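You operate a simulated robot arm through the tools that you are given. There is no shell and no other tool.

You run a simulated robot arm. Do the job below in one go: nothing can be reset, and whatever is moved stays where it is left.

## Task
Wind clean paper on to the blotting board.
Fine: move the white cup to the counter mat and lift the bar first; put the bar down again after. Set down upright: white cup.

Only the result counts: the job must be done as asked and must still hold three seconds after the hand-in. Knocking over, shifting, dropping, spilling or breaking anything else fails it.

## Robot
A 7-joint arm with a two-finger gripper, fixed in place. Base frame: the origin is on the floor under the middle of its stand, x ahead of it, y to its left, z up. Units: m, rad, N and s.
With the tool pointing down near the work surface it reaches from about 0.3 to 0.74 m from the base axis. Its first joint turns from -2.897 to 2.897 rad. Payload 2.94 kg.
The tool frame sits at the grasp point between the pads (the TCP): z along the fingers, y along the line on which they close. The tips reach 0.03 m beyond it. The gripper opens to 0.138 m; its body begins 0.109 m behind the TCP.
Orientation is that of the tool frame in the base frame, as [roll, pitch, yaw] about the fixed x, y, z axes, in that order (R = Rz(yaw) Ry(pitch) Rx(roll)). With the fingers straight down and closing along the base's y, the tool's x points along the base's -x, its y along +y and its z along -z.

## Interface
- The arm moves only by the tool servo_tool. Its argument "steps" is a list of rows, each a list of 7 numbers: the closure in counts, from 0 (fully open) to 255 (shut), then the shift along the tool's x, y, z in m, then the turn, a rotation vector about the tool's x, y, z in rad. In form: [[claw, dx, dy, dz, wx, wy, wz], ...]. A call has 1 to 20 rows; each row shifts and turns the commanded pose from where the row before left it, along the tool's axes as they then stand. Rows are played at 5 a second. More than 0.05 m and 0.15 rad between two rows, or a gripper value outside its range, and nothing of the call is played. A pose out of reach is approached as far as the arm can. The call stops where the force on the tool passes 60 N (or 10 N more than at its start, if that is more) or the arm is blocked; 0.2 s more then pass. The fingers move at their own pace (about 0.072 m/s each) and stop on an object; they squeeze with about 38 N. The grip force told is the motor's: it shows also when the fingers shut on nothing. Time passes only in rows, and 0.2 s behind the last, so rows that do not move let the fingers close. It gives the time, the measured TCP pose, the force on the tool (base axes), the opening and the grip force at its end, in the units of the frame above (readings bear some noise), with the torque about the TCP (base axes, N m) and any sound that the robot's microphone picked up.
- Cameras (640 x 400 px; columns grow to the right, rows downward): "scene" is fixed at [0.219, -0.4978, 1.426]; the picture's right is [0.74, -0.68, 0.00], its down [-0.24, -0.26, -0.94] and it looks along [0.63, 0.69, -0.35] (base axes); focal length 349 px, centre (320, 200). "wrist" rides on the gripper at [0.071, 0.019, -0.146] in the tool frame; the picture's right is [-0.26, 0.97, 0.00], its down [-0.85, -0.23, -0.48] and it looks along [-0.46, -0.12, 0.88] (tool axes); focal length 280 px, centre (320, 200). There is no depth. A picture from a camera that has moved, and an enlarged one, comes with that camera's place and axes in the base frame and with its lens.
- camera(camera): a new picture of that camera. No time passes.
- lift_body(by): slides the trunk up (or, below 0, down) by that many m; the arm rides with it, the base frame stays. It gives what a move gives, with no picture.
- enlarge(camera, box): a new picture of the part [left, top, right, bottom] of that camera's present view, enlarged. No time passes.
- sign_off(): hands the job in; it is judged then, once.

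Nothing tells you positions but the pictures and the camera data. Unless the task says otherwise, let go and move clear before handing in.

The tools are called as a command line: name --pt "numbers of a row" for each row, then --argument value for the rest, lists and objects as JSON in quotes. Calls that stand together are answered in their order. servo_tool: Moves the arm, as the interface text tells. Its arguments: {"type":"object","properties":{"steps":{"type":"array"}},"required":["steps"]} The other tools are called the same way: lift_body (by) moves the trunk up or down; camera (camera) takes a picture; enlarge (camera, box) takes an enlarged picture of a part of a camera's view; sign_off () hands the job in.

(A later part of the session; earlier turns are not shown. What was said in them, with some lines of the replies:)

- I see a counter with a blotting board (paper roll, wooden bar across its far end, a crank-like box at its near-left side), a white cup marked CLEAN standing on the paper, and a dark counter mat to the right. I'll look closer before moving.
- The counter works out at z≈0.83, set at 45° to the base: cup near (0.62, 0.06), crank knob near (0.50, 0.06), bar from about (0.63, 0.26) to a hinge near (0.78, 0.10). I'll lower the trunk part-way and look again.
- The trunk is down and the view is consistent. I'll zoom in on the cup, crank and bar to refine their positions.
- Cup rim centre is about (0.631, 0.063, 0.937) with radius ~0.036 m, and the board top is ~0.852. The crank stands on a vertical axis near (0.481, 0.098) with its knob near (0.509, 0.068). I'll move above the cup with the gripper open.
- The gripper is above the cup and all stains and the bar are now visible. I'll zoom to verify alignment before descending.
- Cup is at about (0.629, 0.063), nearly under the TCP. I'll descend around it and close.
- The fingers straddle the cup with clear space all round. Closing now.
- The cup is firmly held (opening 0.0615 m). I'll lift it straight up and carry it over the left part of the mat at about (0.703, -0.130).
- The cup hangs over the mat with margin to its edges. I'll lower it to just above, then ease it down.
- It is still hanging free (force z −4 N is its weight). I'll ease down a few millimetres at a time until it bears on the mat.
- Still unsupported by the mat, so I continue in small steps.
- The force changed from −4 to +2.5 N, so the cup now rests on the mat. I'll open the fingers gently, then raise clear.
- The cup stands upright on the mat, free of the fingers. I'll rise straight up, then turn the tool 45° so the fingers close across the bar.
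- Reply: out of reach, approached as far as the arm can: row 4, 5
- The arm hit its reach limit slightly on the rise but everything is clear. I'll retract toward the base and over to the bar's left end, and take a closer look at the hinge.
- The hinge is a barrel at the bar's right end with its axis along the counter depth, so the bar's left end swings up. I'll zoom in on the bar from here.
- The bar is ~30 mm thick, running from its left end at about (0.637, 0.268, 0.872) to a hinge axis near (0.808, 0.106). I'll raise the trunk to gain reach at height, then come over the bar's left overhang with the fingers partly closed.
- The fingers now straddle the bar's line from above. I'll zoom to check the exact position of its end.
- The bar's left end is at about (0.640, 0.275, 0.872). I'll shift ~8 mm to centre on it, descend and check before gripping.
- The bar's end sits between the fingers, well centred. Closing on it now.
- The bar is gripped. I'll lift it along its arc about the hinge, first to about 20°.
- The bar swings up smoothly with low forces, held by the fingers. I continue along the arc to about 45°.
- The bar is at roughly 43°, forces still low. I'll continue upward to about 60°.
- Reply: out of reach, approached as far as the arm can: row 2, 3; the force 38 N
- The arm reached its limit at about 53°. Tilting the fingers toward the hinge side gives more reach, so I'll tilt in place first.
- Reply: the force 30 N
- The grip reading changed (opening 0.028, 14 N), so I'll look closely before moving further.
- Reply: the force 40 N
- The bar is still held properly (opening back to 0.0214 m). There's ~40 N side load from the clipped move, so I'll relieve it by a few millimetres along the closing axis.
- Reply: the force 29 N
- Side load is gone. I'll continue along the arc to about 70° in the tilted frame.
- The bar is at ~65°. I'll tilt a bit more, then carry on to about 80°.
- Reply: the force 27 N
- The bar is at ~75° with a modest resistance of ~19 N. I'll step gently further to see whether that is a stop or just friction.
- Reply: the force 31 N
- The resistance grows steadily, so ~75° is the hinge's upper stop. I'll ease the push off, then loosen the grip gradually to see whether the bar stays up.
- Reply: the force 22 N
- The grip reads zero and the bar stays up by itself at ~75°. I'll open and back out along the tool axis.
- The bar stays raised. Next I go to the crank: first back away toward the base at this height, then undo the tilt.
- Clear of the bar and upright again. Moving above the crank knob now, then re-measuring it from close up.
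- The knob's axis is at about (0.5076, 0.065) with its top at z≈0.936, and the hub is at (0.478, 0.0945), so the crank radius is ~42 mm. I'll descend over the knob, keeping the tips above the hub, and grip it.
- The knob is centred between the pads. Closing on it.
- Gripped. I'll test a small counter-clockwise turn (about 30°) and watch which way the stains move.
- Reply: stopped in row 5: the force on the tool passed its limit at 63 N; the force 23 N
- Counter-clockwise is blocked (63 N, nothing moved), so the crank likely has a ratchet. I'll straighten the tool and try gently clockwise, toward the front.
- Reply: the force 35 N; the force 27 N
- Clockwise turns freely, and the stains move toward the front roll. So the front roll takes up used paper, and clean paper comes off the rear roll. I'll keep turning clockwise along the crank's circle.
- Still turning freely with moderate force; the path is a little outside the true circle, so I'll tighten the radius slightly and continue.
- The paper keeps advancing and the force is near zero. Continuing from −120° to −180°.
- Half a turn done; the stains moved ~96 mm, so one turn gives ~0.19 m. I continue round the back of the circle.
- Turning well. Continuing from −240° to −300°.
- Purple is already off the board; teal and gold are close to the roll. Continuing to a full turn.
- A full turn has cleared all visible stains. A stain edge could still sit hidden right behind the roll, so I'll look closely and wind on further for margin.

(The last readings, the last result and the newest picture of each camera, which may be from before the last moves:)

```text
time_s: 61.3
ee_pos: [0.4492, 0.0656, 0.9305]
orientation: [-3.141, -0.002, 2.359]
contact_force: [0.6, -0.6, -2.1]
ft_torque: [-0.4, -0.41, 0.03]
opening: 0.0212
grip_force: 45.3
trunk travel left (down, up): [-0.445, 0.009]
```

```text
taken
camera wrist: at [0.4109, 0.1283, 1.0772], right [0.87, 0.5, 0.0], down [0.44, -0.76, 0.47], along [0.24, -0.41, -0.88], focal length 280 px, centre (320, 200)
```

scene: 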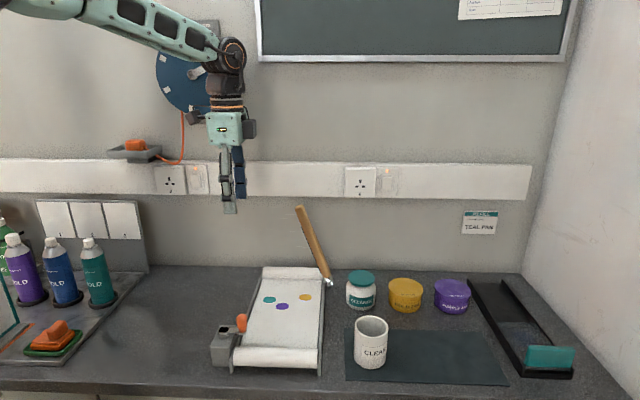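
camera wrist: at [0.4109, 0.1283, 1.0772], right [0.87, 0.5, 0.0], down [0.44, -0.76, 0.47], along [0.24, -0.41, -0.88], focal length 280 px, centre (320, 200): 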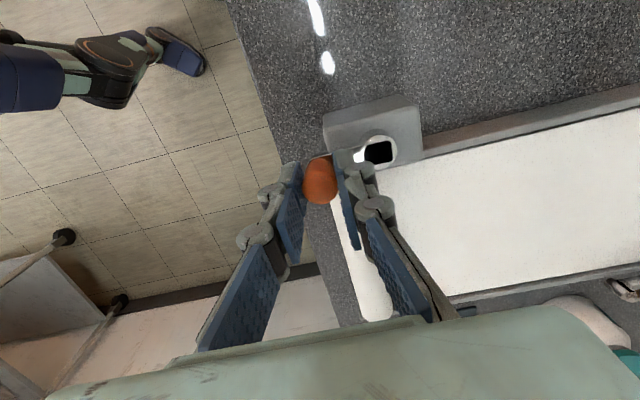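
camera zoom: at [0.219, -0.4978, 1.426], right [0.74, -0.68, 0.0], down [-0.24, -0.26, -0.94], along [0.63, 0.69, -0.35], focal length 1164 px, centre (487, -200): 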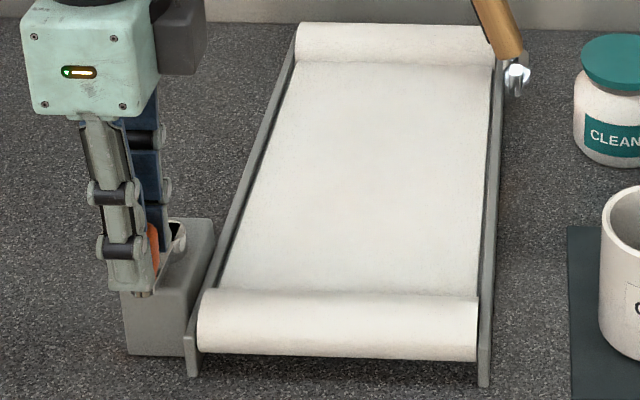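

No stains remain on the board. I'll wind about a third of a turn more so the whole exposed stretch is fresh.

servo_tool --pt "245 0.0072 0.0006 0 0 0 0" --pt "245 0.007 0.0019 0 0 0 0" --pt "245 0.0066 0.0031 0 0 0 0" --pt "245 0.0059 0.0041 0 0 0 0" --pt "245 0.0051 0.0051 0 0 0 0" --pt "245 0.0041 0.0059 0 0 0 0" --pt "245 0.0031 0.0066 0 0 0 0" --pt "245 0.0019 0.007 0 0 0 0" --pt "245 0.0006 0.0072 0 0 0 0" --pt "245 -0.0003 0.0072 0 0 0 0" --pt "245 0 0 0 0 0 0"

enlarge --camera "scene" --box '[195, 260, 345, 380]'

camera --camera "wrist"

```text
time_s: 63.7
ee_pos: [0.4534, 0.1287, 0.9309]
orientation: [3.14, -0.002, 2.36]
contact_force: [-2.0, 4.2, -4.9]
ft_torque: [0.34, 0.31, 0.01]
opening: 0.0214
grip_force: 45.1
trunk travel left (down, up): [-0.445, 0.009]
```

```text
3.33 times, centred on (270, 320) of scene
camera zoom: at [0.219, -0.4978, 1.426], right [0.74, -0.68, 0.0], down [-0.24, -0.26, -0.94], along [0.63, 0.69, -0.35], focal length 1164 px, centre (487, -200)
```

zoom: 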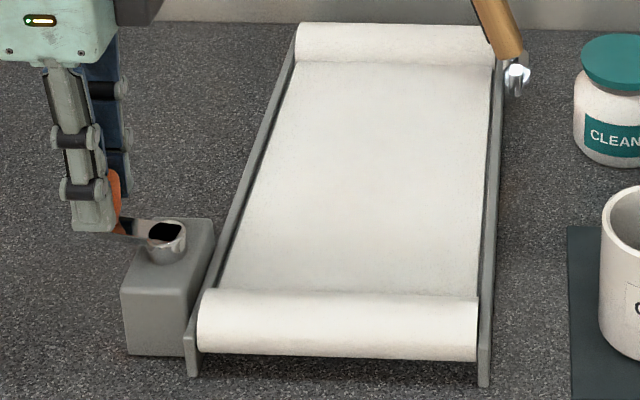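

```text
taken
camera wrist: at [0.4168, 0.1921, 1.0772], right [0.87, 0.5, 0.0], down [0.44, -0.76, 0.47], along [0.24, -0.41, -0.88], focal length 280 px, centre (320, 200)
```

wrist: 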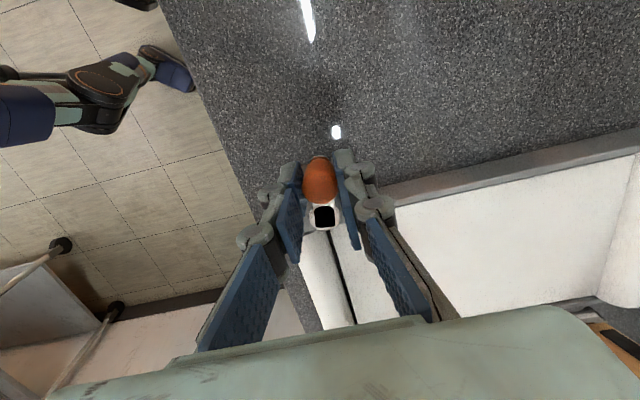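

The board shows only clean paper. I'll release the knob and rise clear.

servo_tool --pt "200 0 0 0 0 0 0" --pt "160 0 0 0 0 0 0" --pt "120 0 0 0 0 0 0" --pt "120 0 0 0 0 0 0" --pt "120 0 0 -0.03 0 0 0" --pt "120 0 0 -0.04 0 0 0" --pt "120 0 0 -0.04 0 0 0" --pt "120 0 0 -0.04 0 0 0" --pt "120 0 0 0 0 0 0"

camera --camera "scene"

camera --camera "wrist"

```text
time_s: 65.7
ee_pos: [0.4545, 0.1298, 1.0827]
orientation: [3.14, 0.001, 2.359]
contact_force: [0.5, -0.3, 0.3]
ft_torque: [-0.01, 0.0, -0.01]
opening: 0.0731
grip_force: 0.0
trunk travel left (down, up): [-0.445, 0.009]
```

```text
taken
```

scene: 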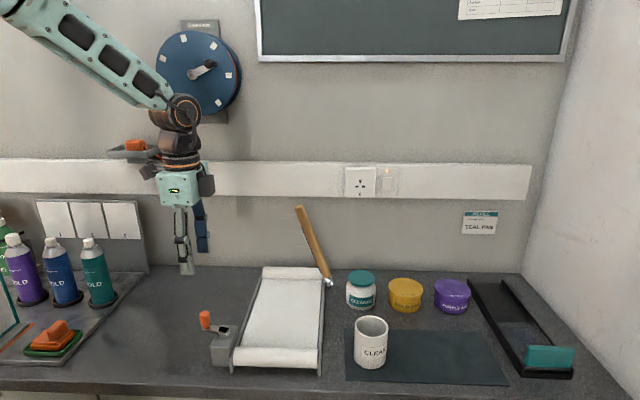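

```text
taken
camera wrist: at [0.4169, 0.1927, 1.2281], right [0.87, 0.5, 0.0], down [0.44, -0.76, 0.47], along [0.24, -0.41, -0.88], focal length 280 px, centre (320, 200)
```

wrist: 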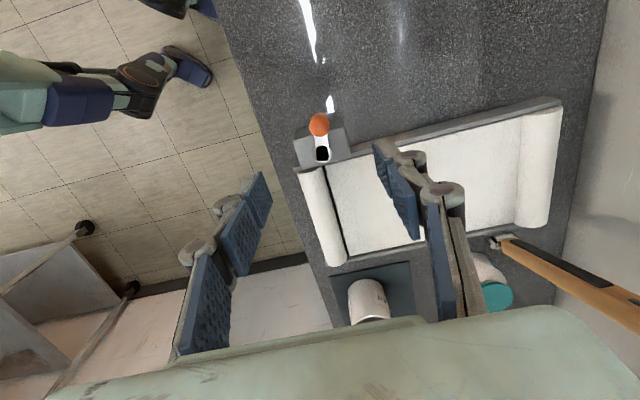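

The board and both rolls look clean. I'll zoom to confirm no stain remains near the front roll before lowering the bar.

enlarge --camera "wrist" --box '[280, 90, 580, 280]'

enlarge --camera "scene" --box '[270, 190, 350, 300]'

```text
2.11 times, centred on (430, 185) of wrist
camera zoom: at [0.4169, 0.1927, 1.2281], right [0.87, 0.5, 0.0], down [0.44, -0.76, 0.47], along [0.24, -0.41, -0.88], focal length 590 px, centre (88, 232)
```

zoom: 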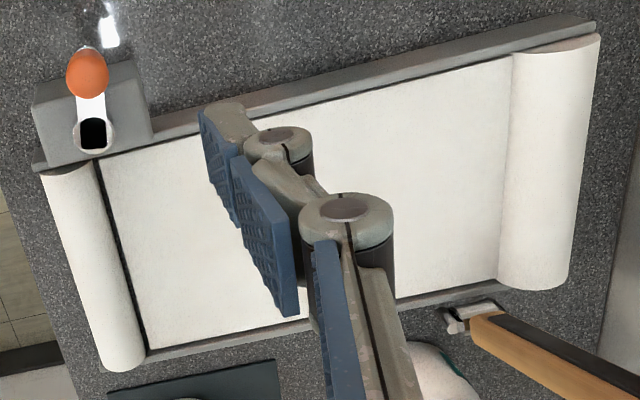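

```text
3.64 times, centred on (310, 245) of scene
camera zoom: at [0.219, -0.4978, 1.426], right [0.74, -0.68, 0.0], down [-0.24, -0.26, -0.94], along [0.63, 0.69, -0.35], focal length 1270 px, centre (356, 36)
```

zoom: 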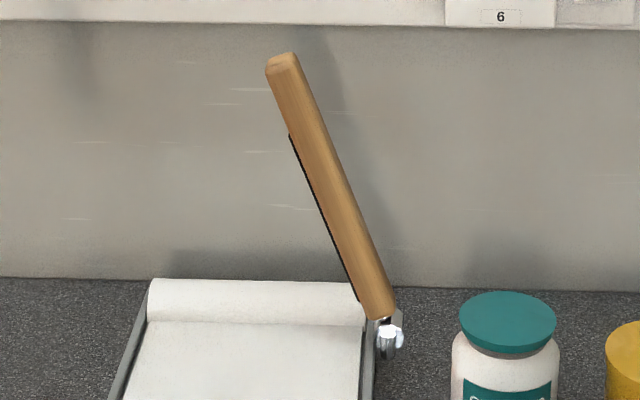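

All clean. Now back to the raised bar, retracing my earlier path: up, tilt the tool, and approach its tip.

servo_tool --pt "110 -0.0169 0.02055 -0.0228 0 0 0" --pt "110 -0.0169 0.02055 -0.0228 0 0 0" --pt "110 -0.0169 0.02055 -0.0228 0 0 0" --pt "110 -0.0169 0.02055 -0.0228 0 0 0" --pt "110 0 0 0 0 -0.125 0.003" --pt "110 0 0 0 0 -0.125 0" --pt "110 0 0 0 0 -0.125 0" --pt "110 0 0 0 0 -0.125 0" --pt "110 -0.0167 0.0304 0.0091 0 0 0" --pt "110 -0.0167 0.0304 0.0091 0 0 0" --pt "110 -0.0167 0.0304 0.0091 0 0 0" --pt "110 -0.0167 0.0304 0.0091 0 0 0" --pt "110 -0.0167 0.0304 0.0091 0 0 0" --pt "110 0 0 0 0 0 0"

camera --camera "wrist"

enlarge --camera "scene" --box '[230, 100, 350, 300]'

```text
time_s: 68.7
ee_pos: [0.7333, 0.1774, 1.1745]
orientation: [3.138, 0.5, 2.357]
contact_force: [0.3, 0.8, 0.7]
ft_torque: [0.0, 0.02, -0.01]
opening: 0.0783
grip_force: 0.0
trunk travel left (down, up): [-0.445, 0.009]
```

```text
taken
camera wrist: at [0.653, 0.2848, 1.268], right [0.84, 0.52, 0.13], down [0.2, -0.53, 0.82], along [0.5, -0.67, -0.55], focal length 280 px, centre (320, 200)
```

wrist: 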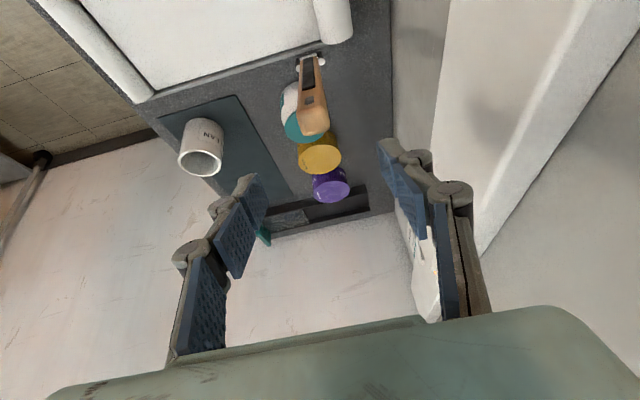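

```text
2.00 times, centred on (290, 200) of scene
camera zoom: at [0.219, -0.4978, 1.426], right [0.74, -0.68, 0.0], down [-0.24, -0.26, -0.94], along [0.63, 0.69, -0.35], focal length 699 px, centre (380, 200)
```

zoom: 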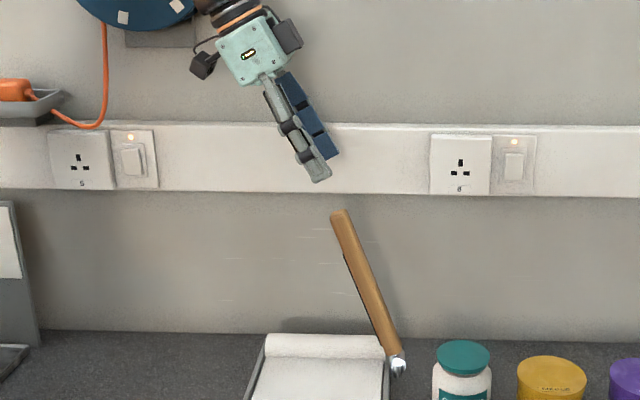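

Position matches the earlier retreat point within 3 mm. I'll correct that, move in along the tool axis and check.

servo_tool --pt "110 0 0.0032 0.02 0 0 0" --pt "110 0 0 0.03 0 0 0" --pt "110 0 0 0.025 0 0 0" --pt "110 0 0 0.008 0 0 0" --pt "110 0 0 0 0 0 0"

camera --camera "wrist"

enlarge --camera "scene" --box '[250, 160, 350, 300]'

```text
time_s: 69.9
ee_pos: [0.7652, 0.1537, 1.1]
orientation: [3.139, 0.497, 2.356]
contact_force: [0.1, -0.4, -0.4]
ft_torque: [0.0, -0.01, 0.01]
opening: 0.0786
grip_force: 0.1
trunk travel left (down, up): [-0.445, 0.009]
```

```text
taken
camera wrist: at [0.6843, 0.2598, 1.1947], right [0.84, 0.52, 0.13], down [0.2, -0.53, 0.82], along [0.5, -0.67, -0.55], focal length 280 px, centre (320, 200)
```

wrist: 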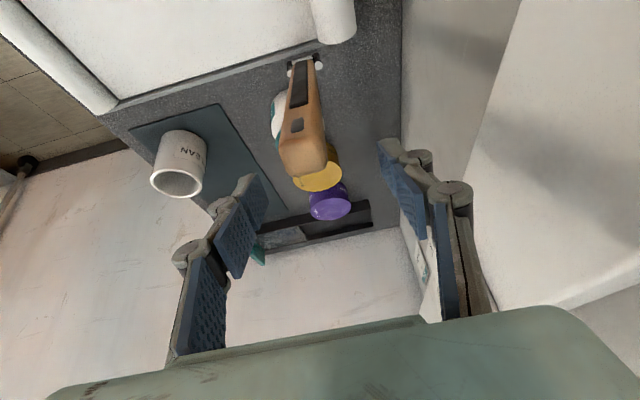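

```text
2.86 times, centred on (300, 230) of scene
camera zoom: at [0.219, -0.4978, 1.426], right [0.74, -0.68, 0.0], down [-0.24, -0.26, -0.94], along [0.63, 0.69, -0.35], focal length 998 px, centre (377, 114)
```

zoom: 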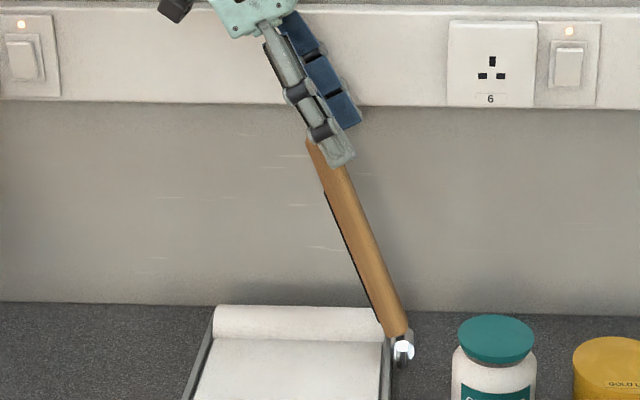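

The bar's tip is between the fingers as before. Closing on it.

servo_tool --pt "150 0 -0.0012 0 0 0 0" --pt "180 0 0 0 0 0 0" --pt "210 0 0 0 0 0 0" --pt "245 0 0 0 0 0 0" --pt "245 0 0 0 0 0 0" --pt "245 0 0 0 0 0 0"

enlarge --camera "scene" --box '[250, 160, 350, 300]'

```text
time_s: 71.3
ee_pos: [0.7625, 0.1494, 1.0997]
orientation: [-3.14, 0.498, 2.354]
contact_force: [-12.3, -11.3, -4.3]
ft_torque: [-0.11, 0.36, 0.02]
opening: 0.0202
grip_force: 45.4
trunk travel left (down, up): [-0.445, 0.009]
```

```text
2.86 times, centred on (300, 230) of scene
camera zoom: at [0.219, -0.4978, 1.426], right [0.74, -0.68, 0.0], down [-0.24, -0.26, -0.94], along [0.63, 0.69, -0.35], focal length 998 px, centre (377, 114)
```

zoom: 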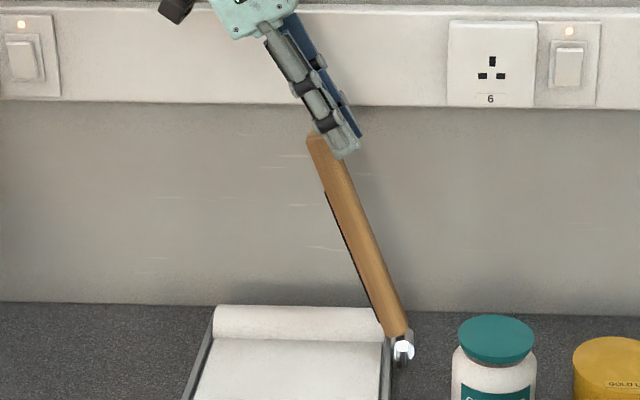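

The bar is gripped again. I'll relieve the side load and start lowering it along the same arc.

servo_tool --pt "245 0 -0.003 0 0 0 0" --pt "245 0 -0.003 0 0 0 0" --pt "245 0.0113 0 -0.0023 0 0 0" --pt "245 0.0113 0 -0.0023 0 0 0" --pt "245 0.019 0 -0.0021 0 0 0" --pt "245 0 0 0 0 0 0"

enlarge --camera "scene" --box '[230, 140, 350, 300]'

```text
time_s: 72.7
ee_pos: [0.7311, 0.1772, 1.0878]
orientation: [3.137, 0.497, 2.353]
contact_force: [-0.4, 0.1, -0.1]
ft_torque: [-0.01, -0.02, -0.01]
opening: 0.0055
grip_force: 0.1
trunk travel left (down, up): [-0.445, 0.009]
```

```text
2.50 times, centred on (290, 220) of scene
camera zoom: at [0.219, -0.4978, 1.426], right [0.74, -0.68, 0.0], down [-0.24, -0.26, -0.94], along [0.63, 0.69, -0.35], focal length 873 px, centre (395, 150)
```

zoom: 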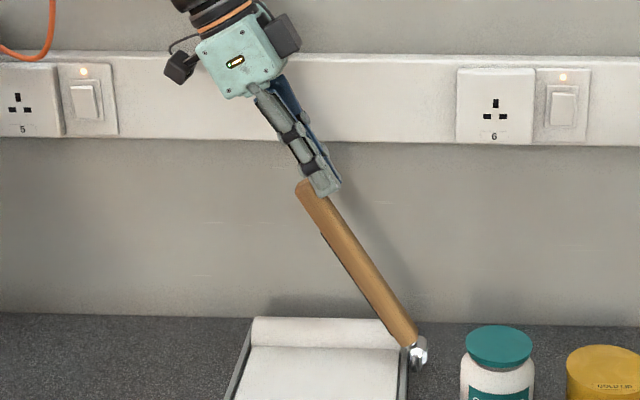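

The fingers slipped off the bar (opening 0.0055, no load); the bar now sits near 60°. I'll let a moment pass without moving to see whether it stays put.

servo_tool --pt "245 0 0 0 0 0 0"

enlarge --camera "scene" --box '[230, 140, 350, 300]'

camera --camera "wrist"

```text
time_s: 73.1
ee_pos: [0.732, 0.1764, 1.0868]
orientation: [3.137, 0.499, 2.357]
contact_force: [-0.2, 0.0, -0.6]
ft_torque: [0.02, -0.02, -0.01]
opening: 0.0055
grip_force: 0.0
trunk travel left (down, up): [-0.445, 0.009]
```

```text
2.50 times, centred on (290, 220) of scene
camera zoom: at [0.219, -0.4978, 1.426], right [0.74, -0.68, 0.0], down [-0.24, -0.26, -0.94], along [0.63, 0.69, -0.35], focal length 873 px, centre (395, 150)
```

zoom: 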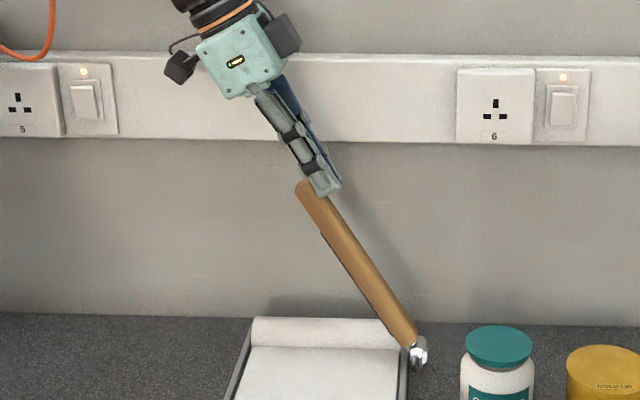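

```text
taken
camera wrist: at [0.6512, 0.2833, 1.1805], right [0.84, 0.52, 0.13], down [0.2, -0.53, 0.82], along [0.5, -0.67, -0.55], focal length 280 px, centre (320, 200)
```

wrist: 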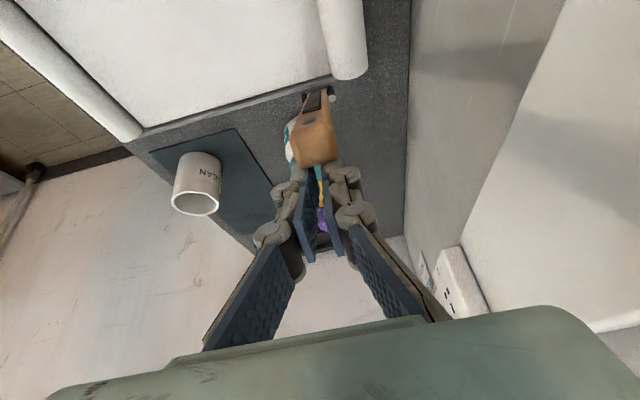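

The bar holds its angle by hinge friction (~59°), with the closed fingers resting on its upper side. That lets me simply press it down along its arc with the closed fingertips, so I'll start gently.

servo_tool --pt "255 0 0.003 0 0 0 0" --pt "255 0.0065 0 0.0037 0 0 0" --pt "255 0.0065 0 0.0037 0 0 0" --pt "255 0.0087 0 0.0009 0 0 0" --pt "255 0.0088 0 0.0008 0 0 0" --pt "255 0 0 0 0 0 0"

enlarge --camera "scene" --box '[230, 140, 350, 300]'

camera --camera "wrist"

```text
time_s: 74.5
ee_pos: [0.7174, 0.1948, 1.064]
orientation: [3.136, 0.499, 2.357]
contact_force: [0.4, 0.4, 1.1]
ft_torque: [-0.02, 0.01, -0.02]
opening: 0.0
grip_force: 28.1
trunk travel left (down, up): [-0.445, 0.009]
```

```text
2.50 times, centred on (290, 220) of scene
camera zoom: at [0.219, -0.4978, 1.426], right [0.74, -0.68, 0.0], down [-0.24, -0.26, -0.94], along [0.63, 0.69, -0.35], focal length 873 px, centre (395, 150)
```

zoom: 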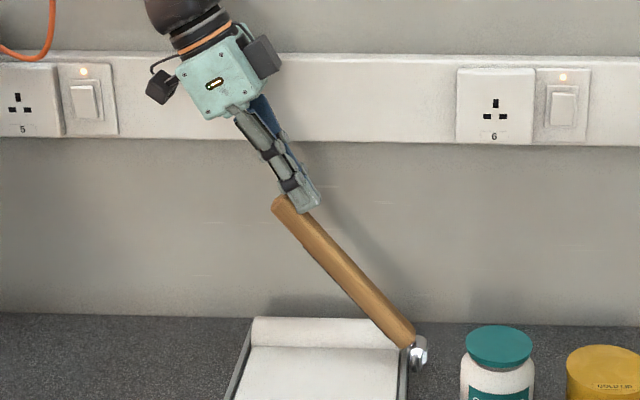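

```text
taken
camera wrist: at [0.6371, 0.3009, 1.1582], right [0.84, 0.52, 0.13], down [0.2, -0.53, 0.82], along [0.5, -0.67, -0.55], focal length 280 px, centre (320, 200)
```

wrist: 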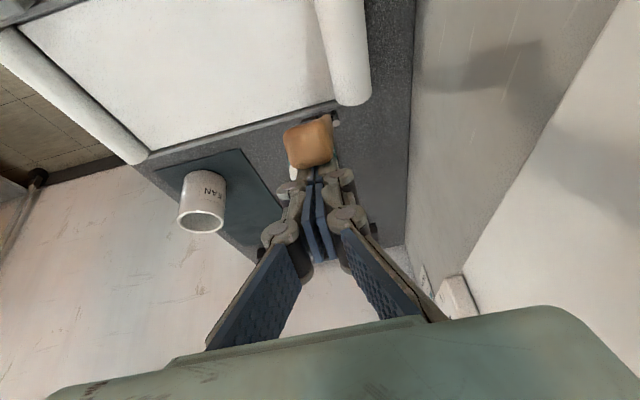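

Pressing works with almost no force; the bar is at ~50°. I continue down while bringing the tool back upright.

servo_tool --pt "255 0.0086 0 0.0016 0 0 0" --pt "255 0.0085 0 0.0017 0 0 0" --pt "255 0.0041 0 0.0041 0 0.1 0" --pt "255 0.0037 0 0.0045 0 0.1 0" --pt "255 0.0032 0 0.0049 0 0.1 0" --pt "255 0.0027 0 0.0052 0 0.1 0" --pt "255 0.0022 0 0.0054 0 0.1 0" --pt "255 0 0 0 0 0 0"

enlarge --camera "scene" --box '[210, 150, 350, 300]'

camera --camera "wrist"

```text
time_s: 76.3
ee_pos: [0.7032, 0.2096, 1.0248]
orientation: [3.14, 0.0, 2.359]
contact_force: [0.5, 0.4, -1.6]
ft_torque: [0.01, -0.01, -0.01]
opening: 0.0
grip_force: 29.0
trunk travel left (down, up): [-0.445, 0.009]
```

```text
2.67 times, centred on (280, 225) of scene
camera zoom: at [0.219, -0.4978, 1.426], right [0.74, -0.68, 0.0], down [-0.24, -0.26, -0.94], along [0.63, 0.69, -0.35], focal length 932 px, centre (427, 133)
```

zoom: 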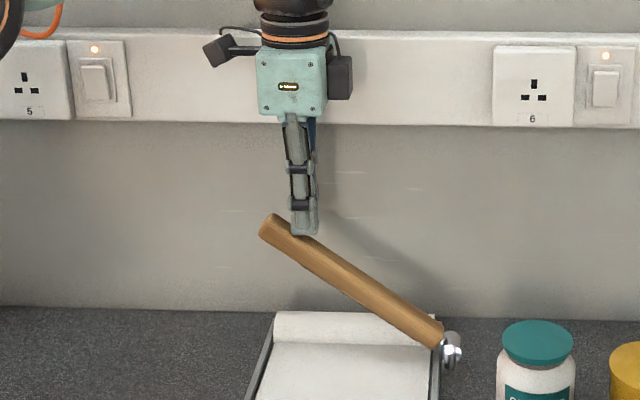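

```text
taken
camera wrist: at [0.6653, 0.2728, 1.1705], right [0.87, 0.5, 0.0], down [0.44, -0.76, 0.47], along [0.24, -0.41, -0.88], focal length 280 px, centre (320, 200)
```

wrist: 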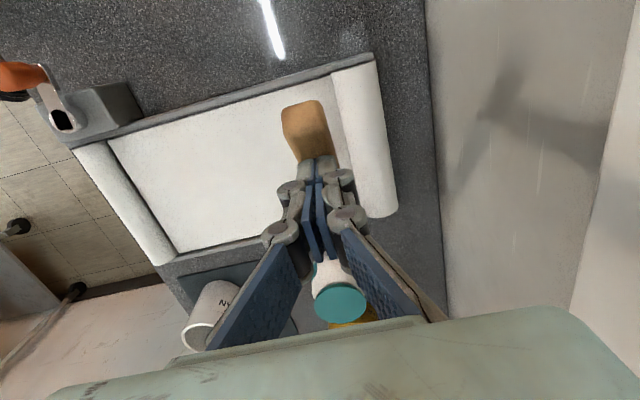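

The bar is at ~35° and the tool upright. I'll continue pressing down to about 5°.

servo_tool --pt "255 0.0101 0 0.0142 0 0 0" --pt "255 0.0089 0 0.0151 0 0 0" --pt "255 0.0075 0 0.0157 0 0 0" --pt "255 0.0062 0 0.0164 0 0 0" --pt "255 0.0047 0 0.0169 0 0 0" --pt "255 0.0016 0 0.0085 0 0 0" --pt "255 0 0 0 0 0 0"

enlarge --camera "scene" --box '[210, 200, 350, 310]'

camera --camera "wrist"

```text
time_s: 77.9
ee_pos: [0.6749, 0.2369, 0.9379]
orientation: [3.14, -0.002, 2.357]
contact_force: [0.6, -0.2, 0.1]
ft_torque: [0.02, -0.04, -0.03]
opening: 0.0
grip_force: 28.8
trunk travel left (down, up): [-0.445, 0.009]
```

```text
3.64 times, centred on (280, 255) of scene
camera zoom: at [0.219, -0.4978, 1.426], right [0.74, -0.68, 0.0], down [-0.24, -0.26, -0.94], along [0.63, 0.69, -0.35], focal length 1270 px, centre (466, 0)
```

zoom: 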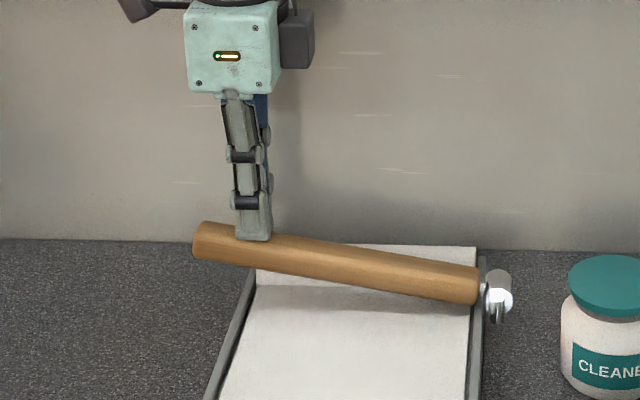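

```text
taken
camera wrist: at [0.6378, 0.3006, 1.0834], right [0.87, 0.5, 0.0], down [0.44, -0.76, 0.47], along [0.24, -0.41, -0.88], focal length 280 px, centre (320, 200)
```

wrist: 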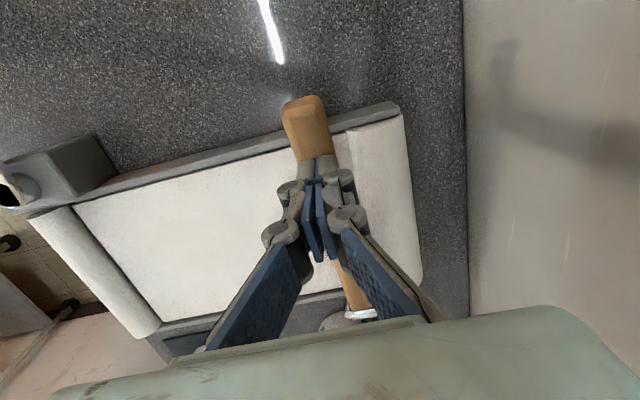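

Nearly down (~8°). I'll ease it the last couple of centimetres until I feel it rest.

servo_tool --pt "255 0.001 0 0.006 0 0 0" --pt "255 0.001 0 0.006 0 0 0" --pt "255 0.0005 0 0.004 0 0 0" --pt "255 0 0 0 0 0 0"

enlarge --camera "scene" --box '[210, 200, 350, 310]'

```text
time_s: 78.9
ee_pos: [0.6736, 0.2397, 0.9218]
orientation: [3.14, -0.002, 2.356]
contact_force: [0.2, 0.3, 0.1]
ft_torque: [0.03, -0.03, 0.04]
opening: 0.0
grip_force: 28.6
trunk travel left (down, up): [-0.445, 0.009]
```

```text
3.64 times, centred on (280, 255) of scene
camera zoom: at [0.219, -0.4978, 1.426], right [0.74, -0.68, 0.0], down [-0.24, -0.26, -0.94], along [0.63, 0.69, -0.35], focal length 1270 px, centre (466, 0)
```

zoom: 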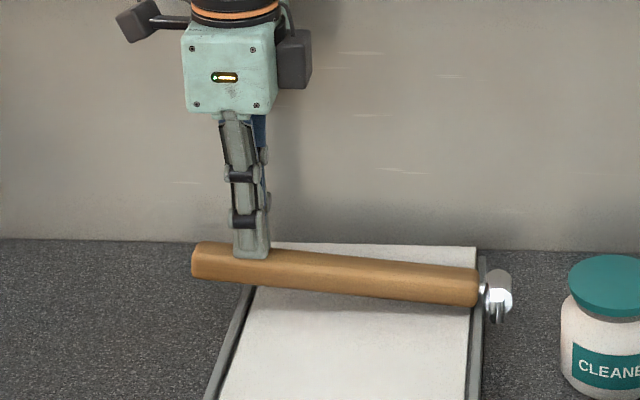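

servo_tool --pt "255 0 0 0.003 0 0 0" --pt "255 0 0 0.003 0 0 0" --pt "255 0 0 0.003 0 0 0" --pt "255 0 0 0 0 0 0"

enlarge --camera "scene" --box '[210, 200, 350, 310]'

```text
time_s: 79.9
ee_pos: [0.6736, 0.2384, 0.914]
orientation: [3.138, -0.002, 2.354]
contact_force: [-0.7, 0.1, 0.2]
ft_torque: [-0.02, -0.02, -0.04]
opening: 0.0
grip_force: 28.4
trunk travel left (down, up): [-0.445, 0.009]
```

```text
3.64 times, centred on (280, 255) of scene
camera zoom: at [0.219, -0.4978, 1.426], right [0.74, -0.68, 0.0], down [-0.24, -0.26, -0.94], along [0.63, 0.69, -0.35], focal length 1270 px, centre (466, 0)
```

zoom: 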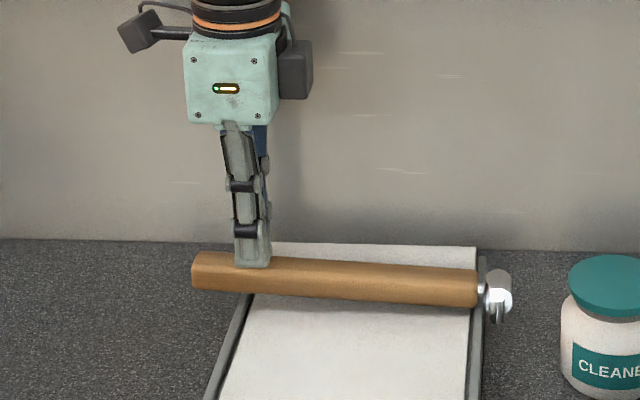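

A few more millimetres to its original level; continuing in small steps.

servo_tool --pt "255 0 0 0.002 0 0 0" --pt "255 0 0 0.002 0 0 0" --pt "255 0 0 0.002 0 0 0" --pt "255 0 0 0 0 0 0"

enlarge --camera "scene" --box '[215, 220, 345, 300]'

```text
time_s: 80.9
ee_pos: [0.6734, 0.239, 0.9065]
orientation: [3.137, 0.0, 2.356]
contact_force: [0.1, 0.3, 0.9]
ft_torque: [0.0, 0.02, -0.01]
opening: 0.0
grip_force: 27.9
trunk travel left (down, up): [-0.445, 0.009]
```

```text
4.92 times, centred on (280, 260) of scene
camera zoom: at [0.219, -0.4978, 1.426], right [0.74, -0.68, 0.0], down [-0.24, -0.26, -0.94], along [0.63, 0.69, -0.35], focal length 1720 px, centre (517, -95)
```

zoom: 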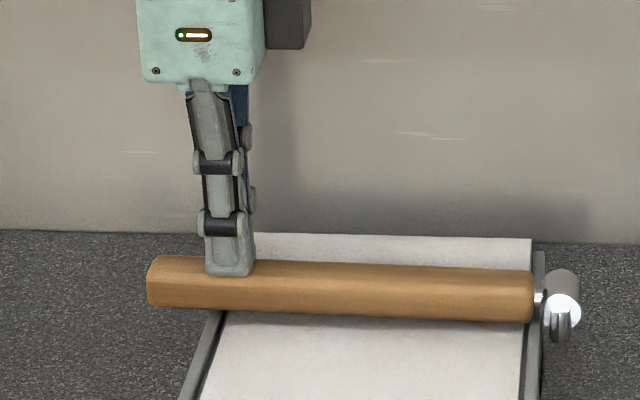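

servo_tool --pt "255 0 0 0.0015 0 0 0" --pt "255 0 0 0.0015 0 0 0" --pt "255 0 0 0 0 0 0"

enlarge --camera "scene" --box '[215, 220, 345, 300]'

```text
time_s: 81.7
ee_pos: [0.6733, 0.2405, 0.9041]
orientation: [3.139, -0.002, 2.357]
contact_force: [-0.8, 0.0, 0.3]
ft_torque: [-0.02, -0.02, -0.05]
opening: 0.0003
grip_force: 28.9
trunk travel left (down, up): [-0.445, 0.009]
```

```text
4.92 times, centred on (280, 260) of scene
camera zoom: at [0.219, -0.4978, 1.426], right [0.74, -0.68, 0.0], down [-0.24, -0.26, -0.94], along [0.63, 0.69, -0.35], focal length 1720 px, centre (517, -95)
```

zoom: 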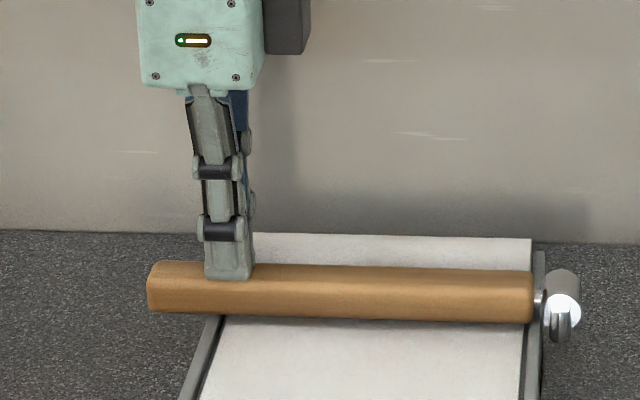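

servo_tool --pt "255 0 0 0.001 0 0 0" --pt "255 0 0 0.001 0 0 0" --pt "255 0 0 0 0 0 0"

enlarge --camera "scene" --box '[215, 220, 345, 300]'

```text
time_s: 82.5
ee_pos: [0.6733, 0.2391, 0.9024]
orientation: [3.138, -0.001, 2.357]
contact_force: [0.7, 0.2, 1.3]
ft_torque: [-0.01, -0.02, 0.03]
opening: 0.0062
grip_force: 28.5
trunk travel left (down, up): [-0.445, 0.009]
```

```text
4.92 times, centred on (280, 260) of scene
camera zoom: at [0.219, -0.4978, 1.426], right [0.74, -0.68, 0.0], down [-0.24, -0.26, -0.94], along [0.63, 0.69, -0.35], focal length 1720 px, centre (517, -95)
```

zoom: 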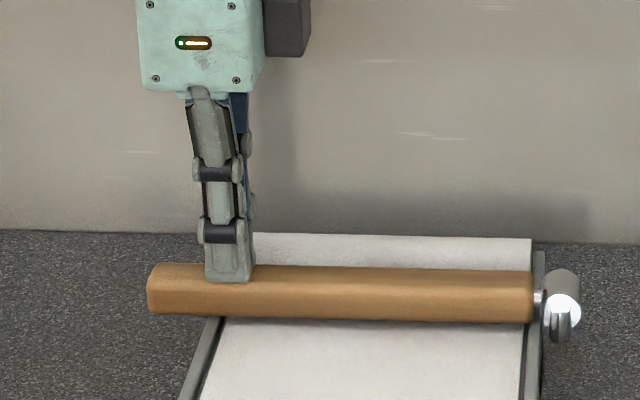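

The bar is back at its original level and the fingertips are starting to spread on it, so it is resting. One more small press to confirm.

servo_tool --pt "255 0 0 0.0015 0 0 0" --pt "255 0 0 0 0 0 0"

enlarge --camera "scene" --box '[215, 220, 345, 300]'

```text
time_s: 83.1
ee_pos: [0.674, 0.2392, 0.9015]
orientation: [3.136, 0.001, 2.356]
contact_force: [-2.2, -0.7, 7.1]
ft_torque: [0.03, 0.09, -0.02]
opening: 0.0059
grip_force: 28.4
trunk travel left (down, up): [-0.445, 0.009]
```

```text
4.92 times, centred on (280, 260) of scene
camera zoom: at [0.219, -0.4978, 1.426], right [0.74, -0.68, 0.0], down [-0.24, -0.26, -0.94], along [0.63, 0.69, -0.35], focal length 1720 px, centre (517, -95)
```

zoom: 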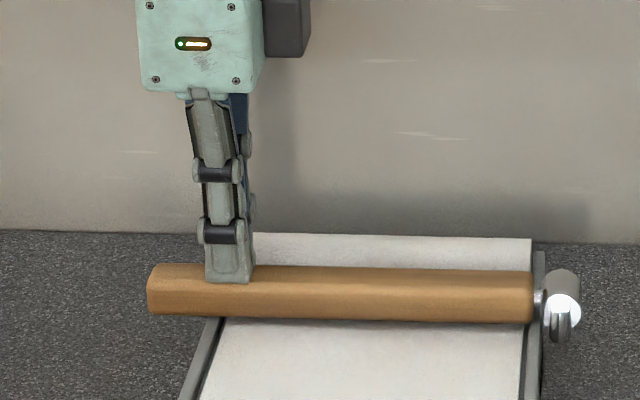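

The bar is seated (7 N reaction). I'll lift straight off and move clear, then inspect everything.

servo_tool --pt "255 0 0 -0.01 0 0 0" --pt "255 0 0 -0.02 0 0 0" --pt "255 0 0 -0.04 0 0 0" --pt "255 0 0 -0.04 0 0 0" --pt "255 0.02 -0.03 -0.03 0 0 0" --pt "255 0.02 -0.04 0 0 0 0" --pt "255 0.02 -0.04 0 0 0 0" --pt "255 0.02 -0.04 0 0 0 0" --pt "255 0 0 0 0 0 0"

camera --camera "scene"

camera --camera "wrist"

enlarge --camera "scene" --box '[195, 250, 355, 380]'

```text
time_s: 85.1
ee_pos: [0.5104, 0.189, 1.0389]
orientation: [3.139, -0.002, 2.359]
contact_force: [0.1, -0.1, -0.6]
ft_torque: [0.02, -0.02, 0.04]
opening: 0.0
grip_force: 28.2
trunk travel left (down, up): [-0.445, 0.009]
```

```text
taken
```

scene: 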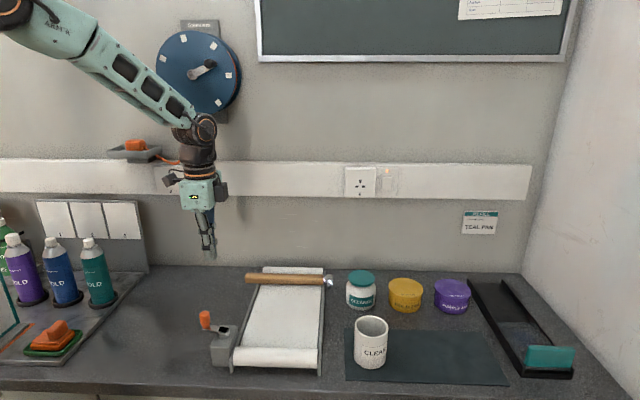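

```text
taken
camera wrist: at [0.4737, 0.2534, 1.186], right [0.87, 0.5, 0.0], down [0.44, -0.76, 0.47], along [0.24, -0.41, -0.88], focal length 280 px, centre (320, 200)
```

wrist: 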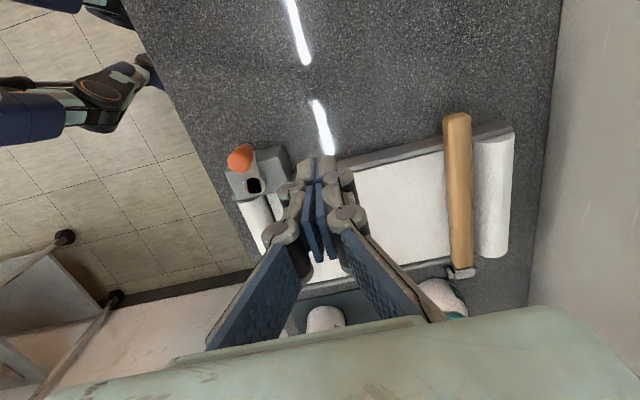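

```text
3.08 times, centred on (275, 315) of scene
camera zoom: at [0.219, -0.4978, 1.426], right [0.74, -0.68, 0.0], down [-0.24, -0.26, -0.94], along [0.63, 0.69, -0.35], focal length 1075 px, centre (458, -154)
```

zoom: 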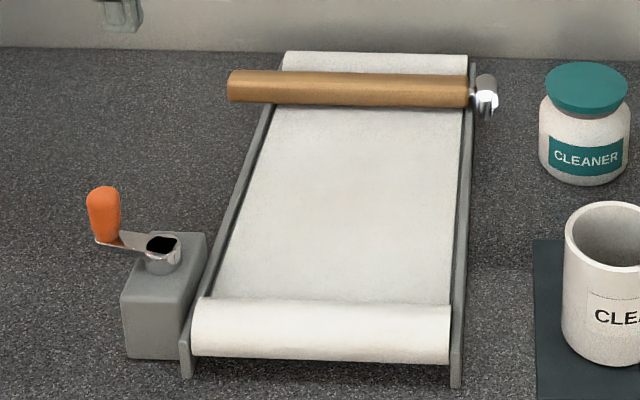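

The bar is down across clean paper, and the gripper is clear. A final check that the cup is upright and fully on the mat and that the bar is fully seated.

enlarge --camera "scene" --box '[330, 260, 590, 400]'

enlarge --camera "scene" --box '[215, 220, 345, 300]'

servo_tool --pt "200 0 0 0 0 0 0" --pt "150 0 0 0 0 0 0" --pt "100 0 0 0 0 0 0" --pt "100 0 0 0 0 0 0"

camera --camera "scene"

```text
2.46 times, centred on (460, 330) of scene
camera zoom: at [0.219, -0.4978, 1.426], right [0.74, -0.68, 0.0], down [-0.24, -0.26, -0.94], along [0.63, 0.69, -0.35], focal length 860 px, centre (-25, -120)
```

zoom: 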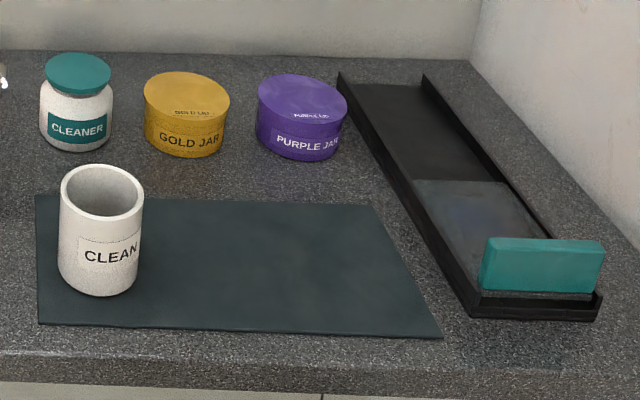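

```text
4.92 times, centred on (280, 260) of scene
camera zoom: at [0.219, -0.4978, 1.426], right [0.74, -0.68, 0.0], down [-0.24, -0.26, -0.94], along [0.63, 0.69, -0.35], focal length 1720 px, centre (517, -95)
```

zoom: 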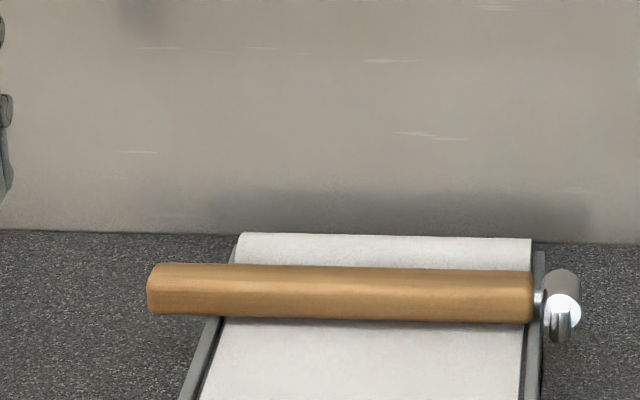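

```text
time_s: 86.1
ee_pos: [0.5109, 0.1891, 1.0393]
orientation: [3.138, -0.001, 2.359]
contact_force: [0.0, 0.4, -0.3]
ft_torque: [0.04, -0.03, 0.0]
opening: 0.0838
grip_force: 0.1
trunk travel left (down, up): [-0.445, 0.009]
```

```text
taken
```

scene: 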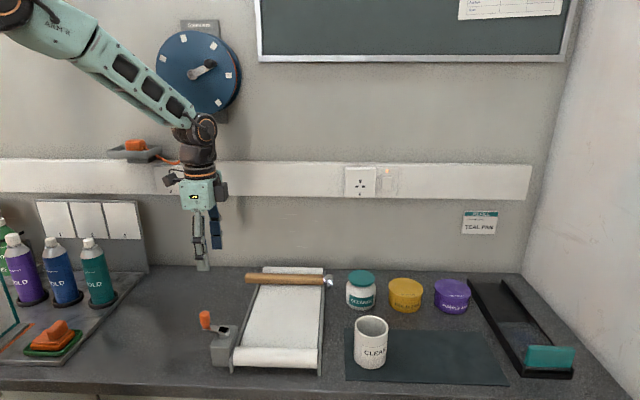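

The blotting board shows only clean paper and the bar is back at its original seated position. The white cup stands upright, fully on the mat, nothing else has moved, and the gripper is empty and clear. I'm handing in.

sign_off

```text
The job is handed in.
```

The blotting board now carries clean paper, and I've handed the job in; I haven't seen a verdict.

- **Cup:** the white cup stands upright, fully on the counter mat.
- **Paper:** I turned the crank about one and a half turns clockwise. All three stains wound off the board onto the front roll.
- **Bar:** it is back down in its original position. While I was lowering it my grip slipped once, at around 60–75°. The bar held its angle by itself, and I pressed it down the rest of the way with the closed fingertips.
- **Crank:** my first test turn, counter-clockwise, was blocked at 63 N, where the arm's force limit stopped it. The crank did not move, and it turned freely clockwise afterwards.

In the final pictures nothing else on the counter has moved. The gripper is open, empty and clear.
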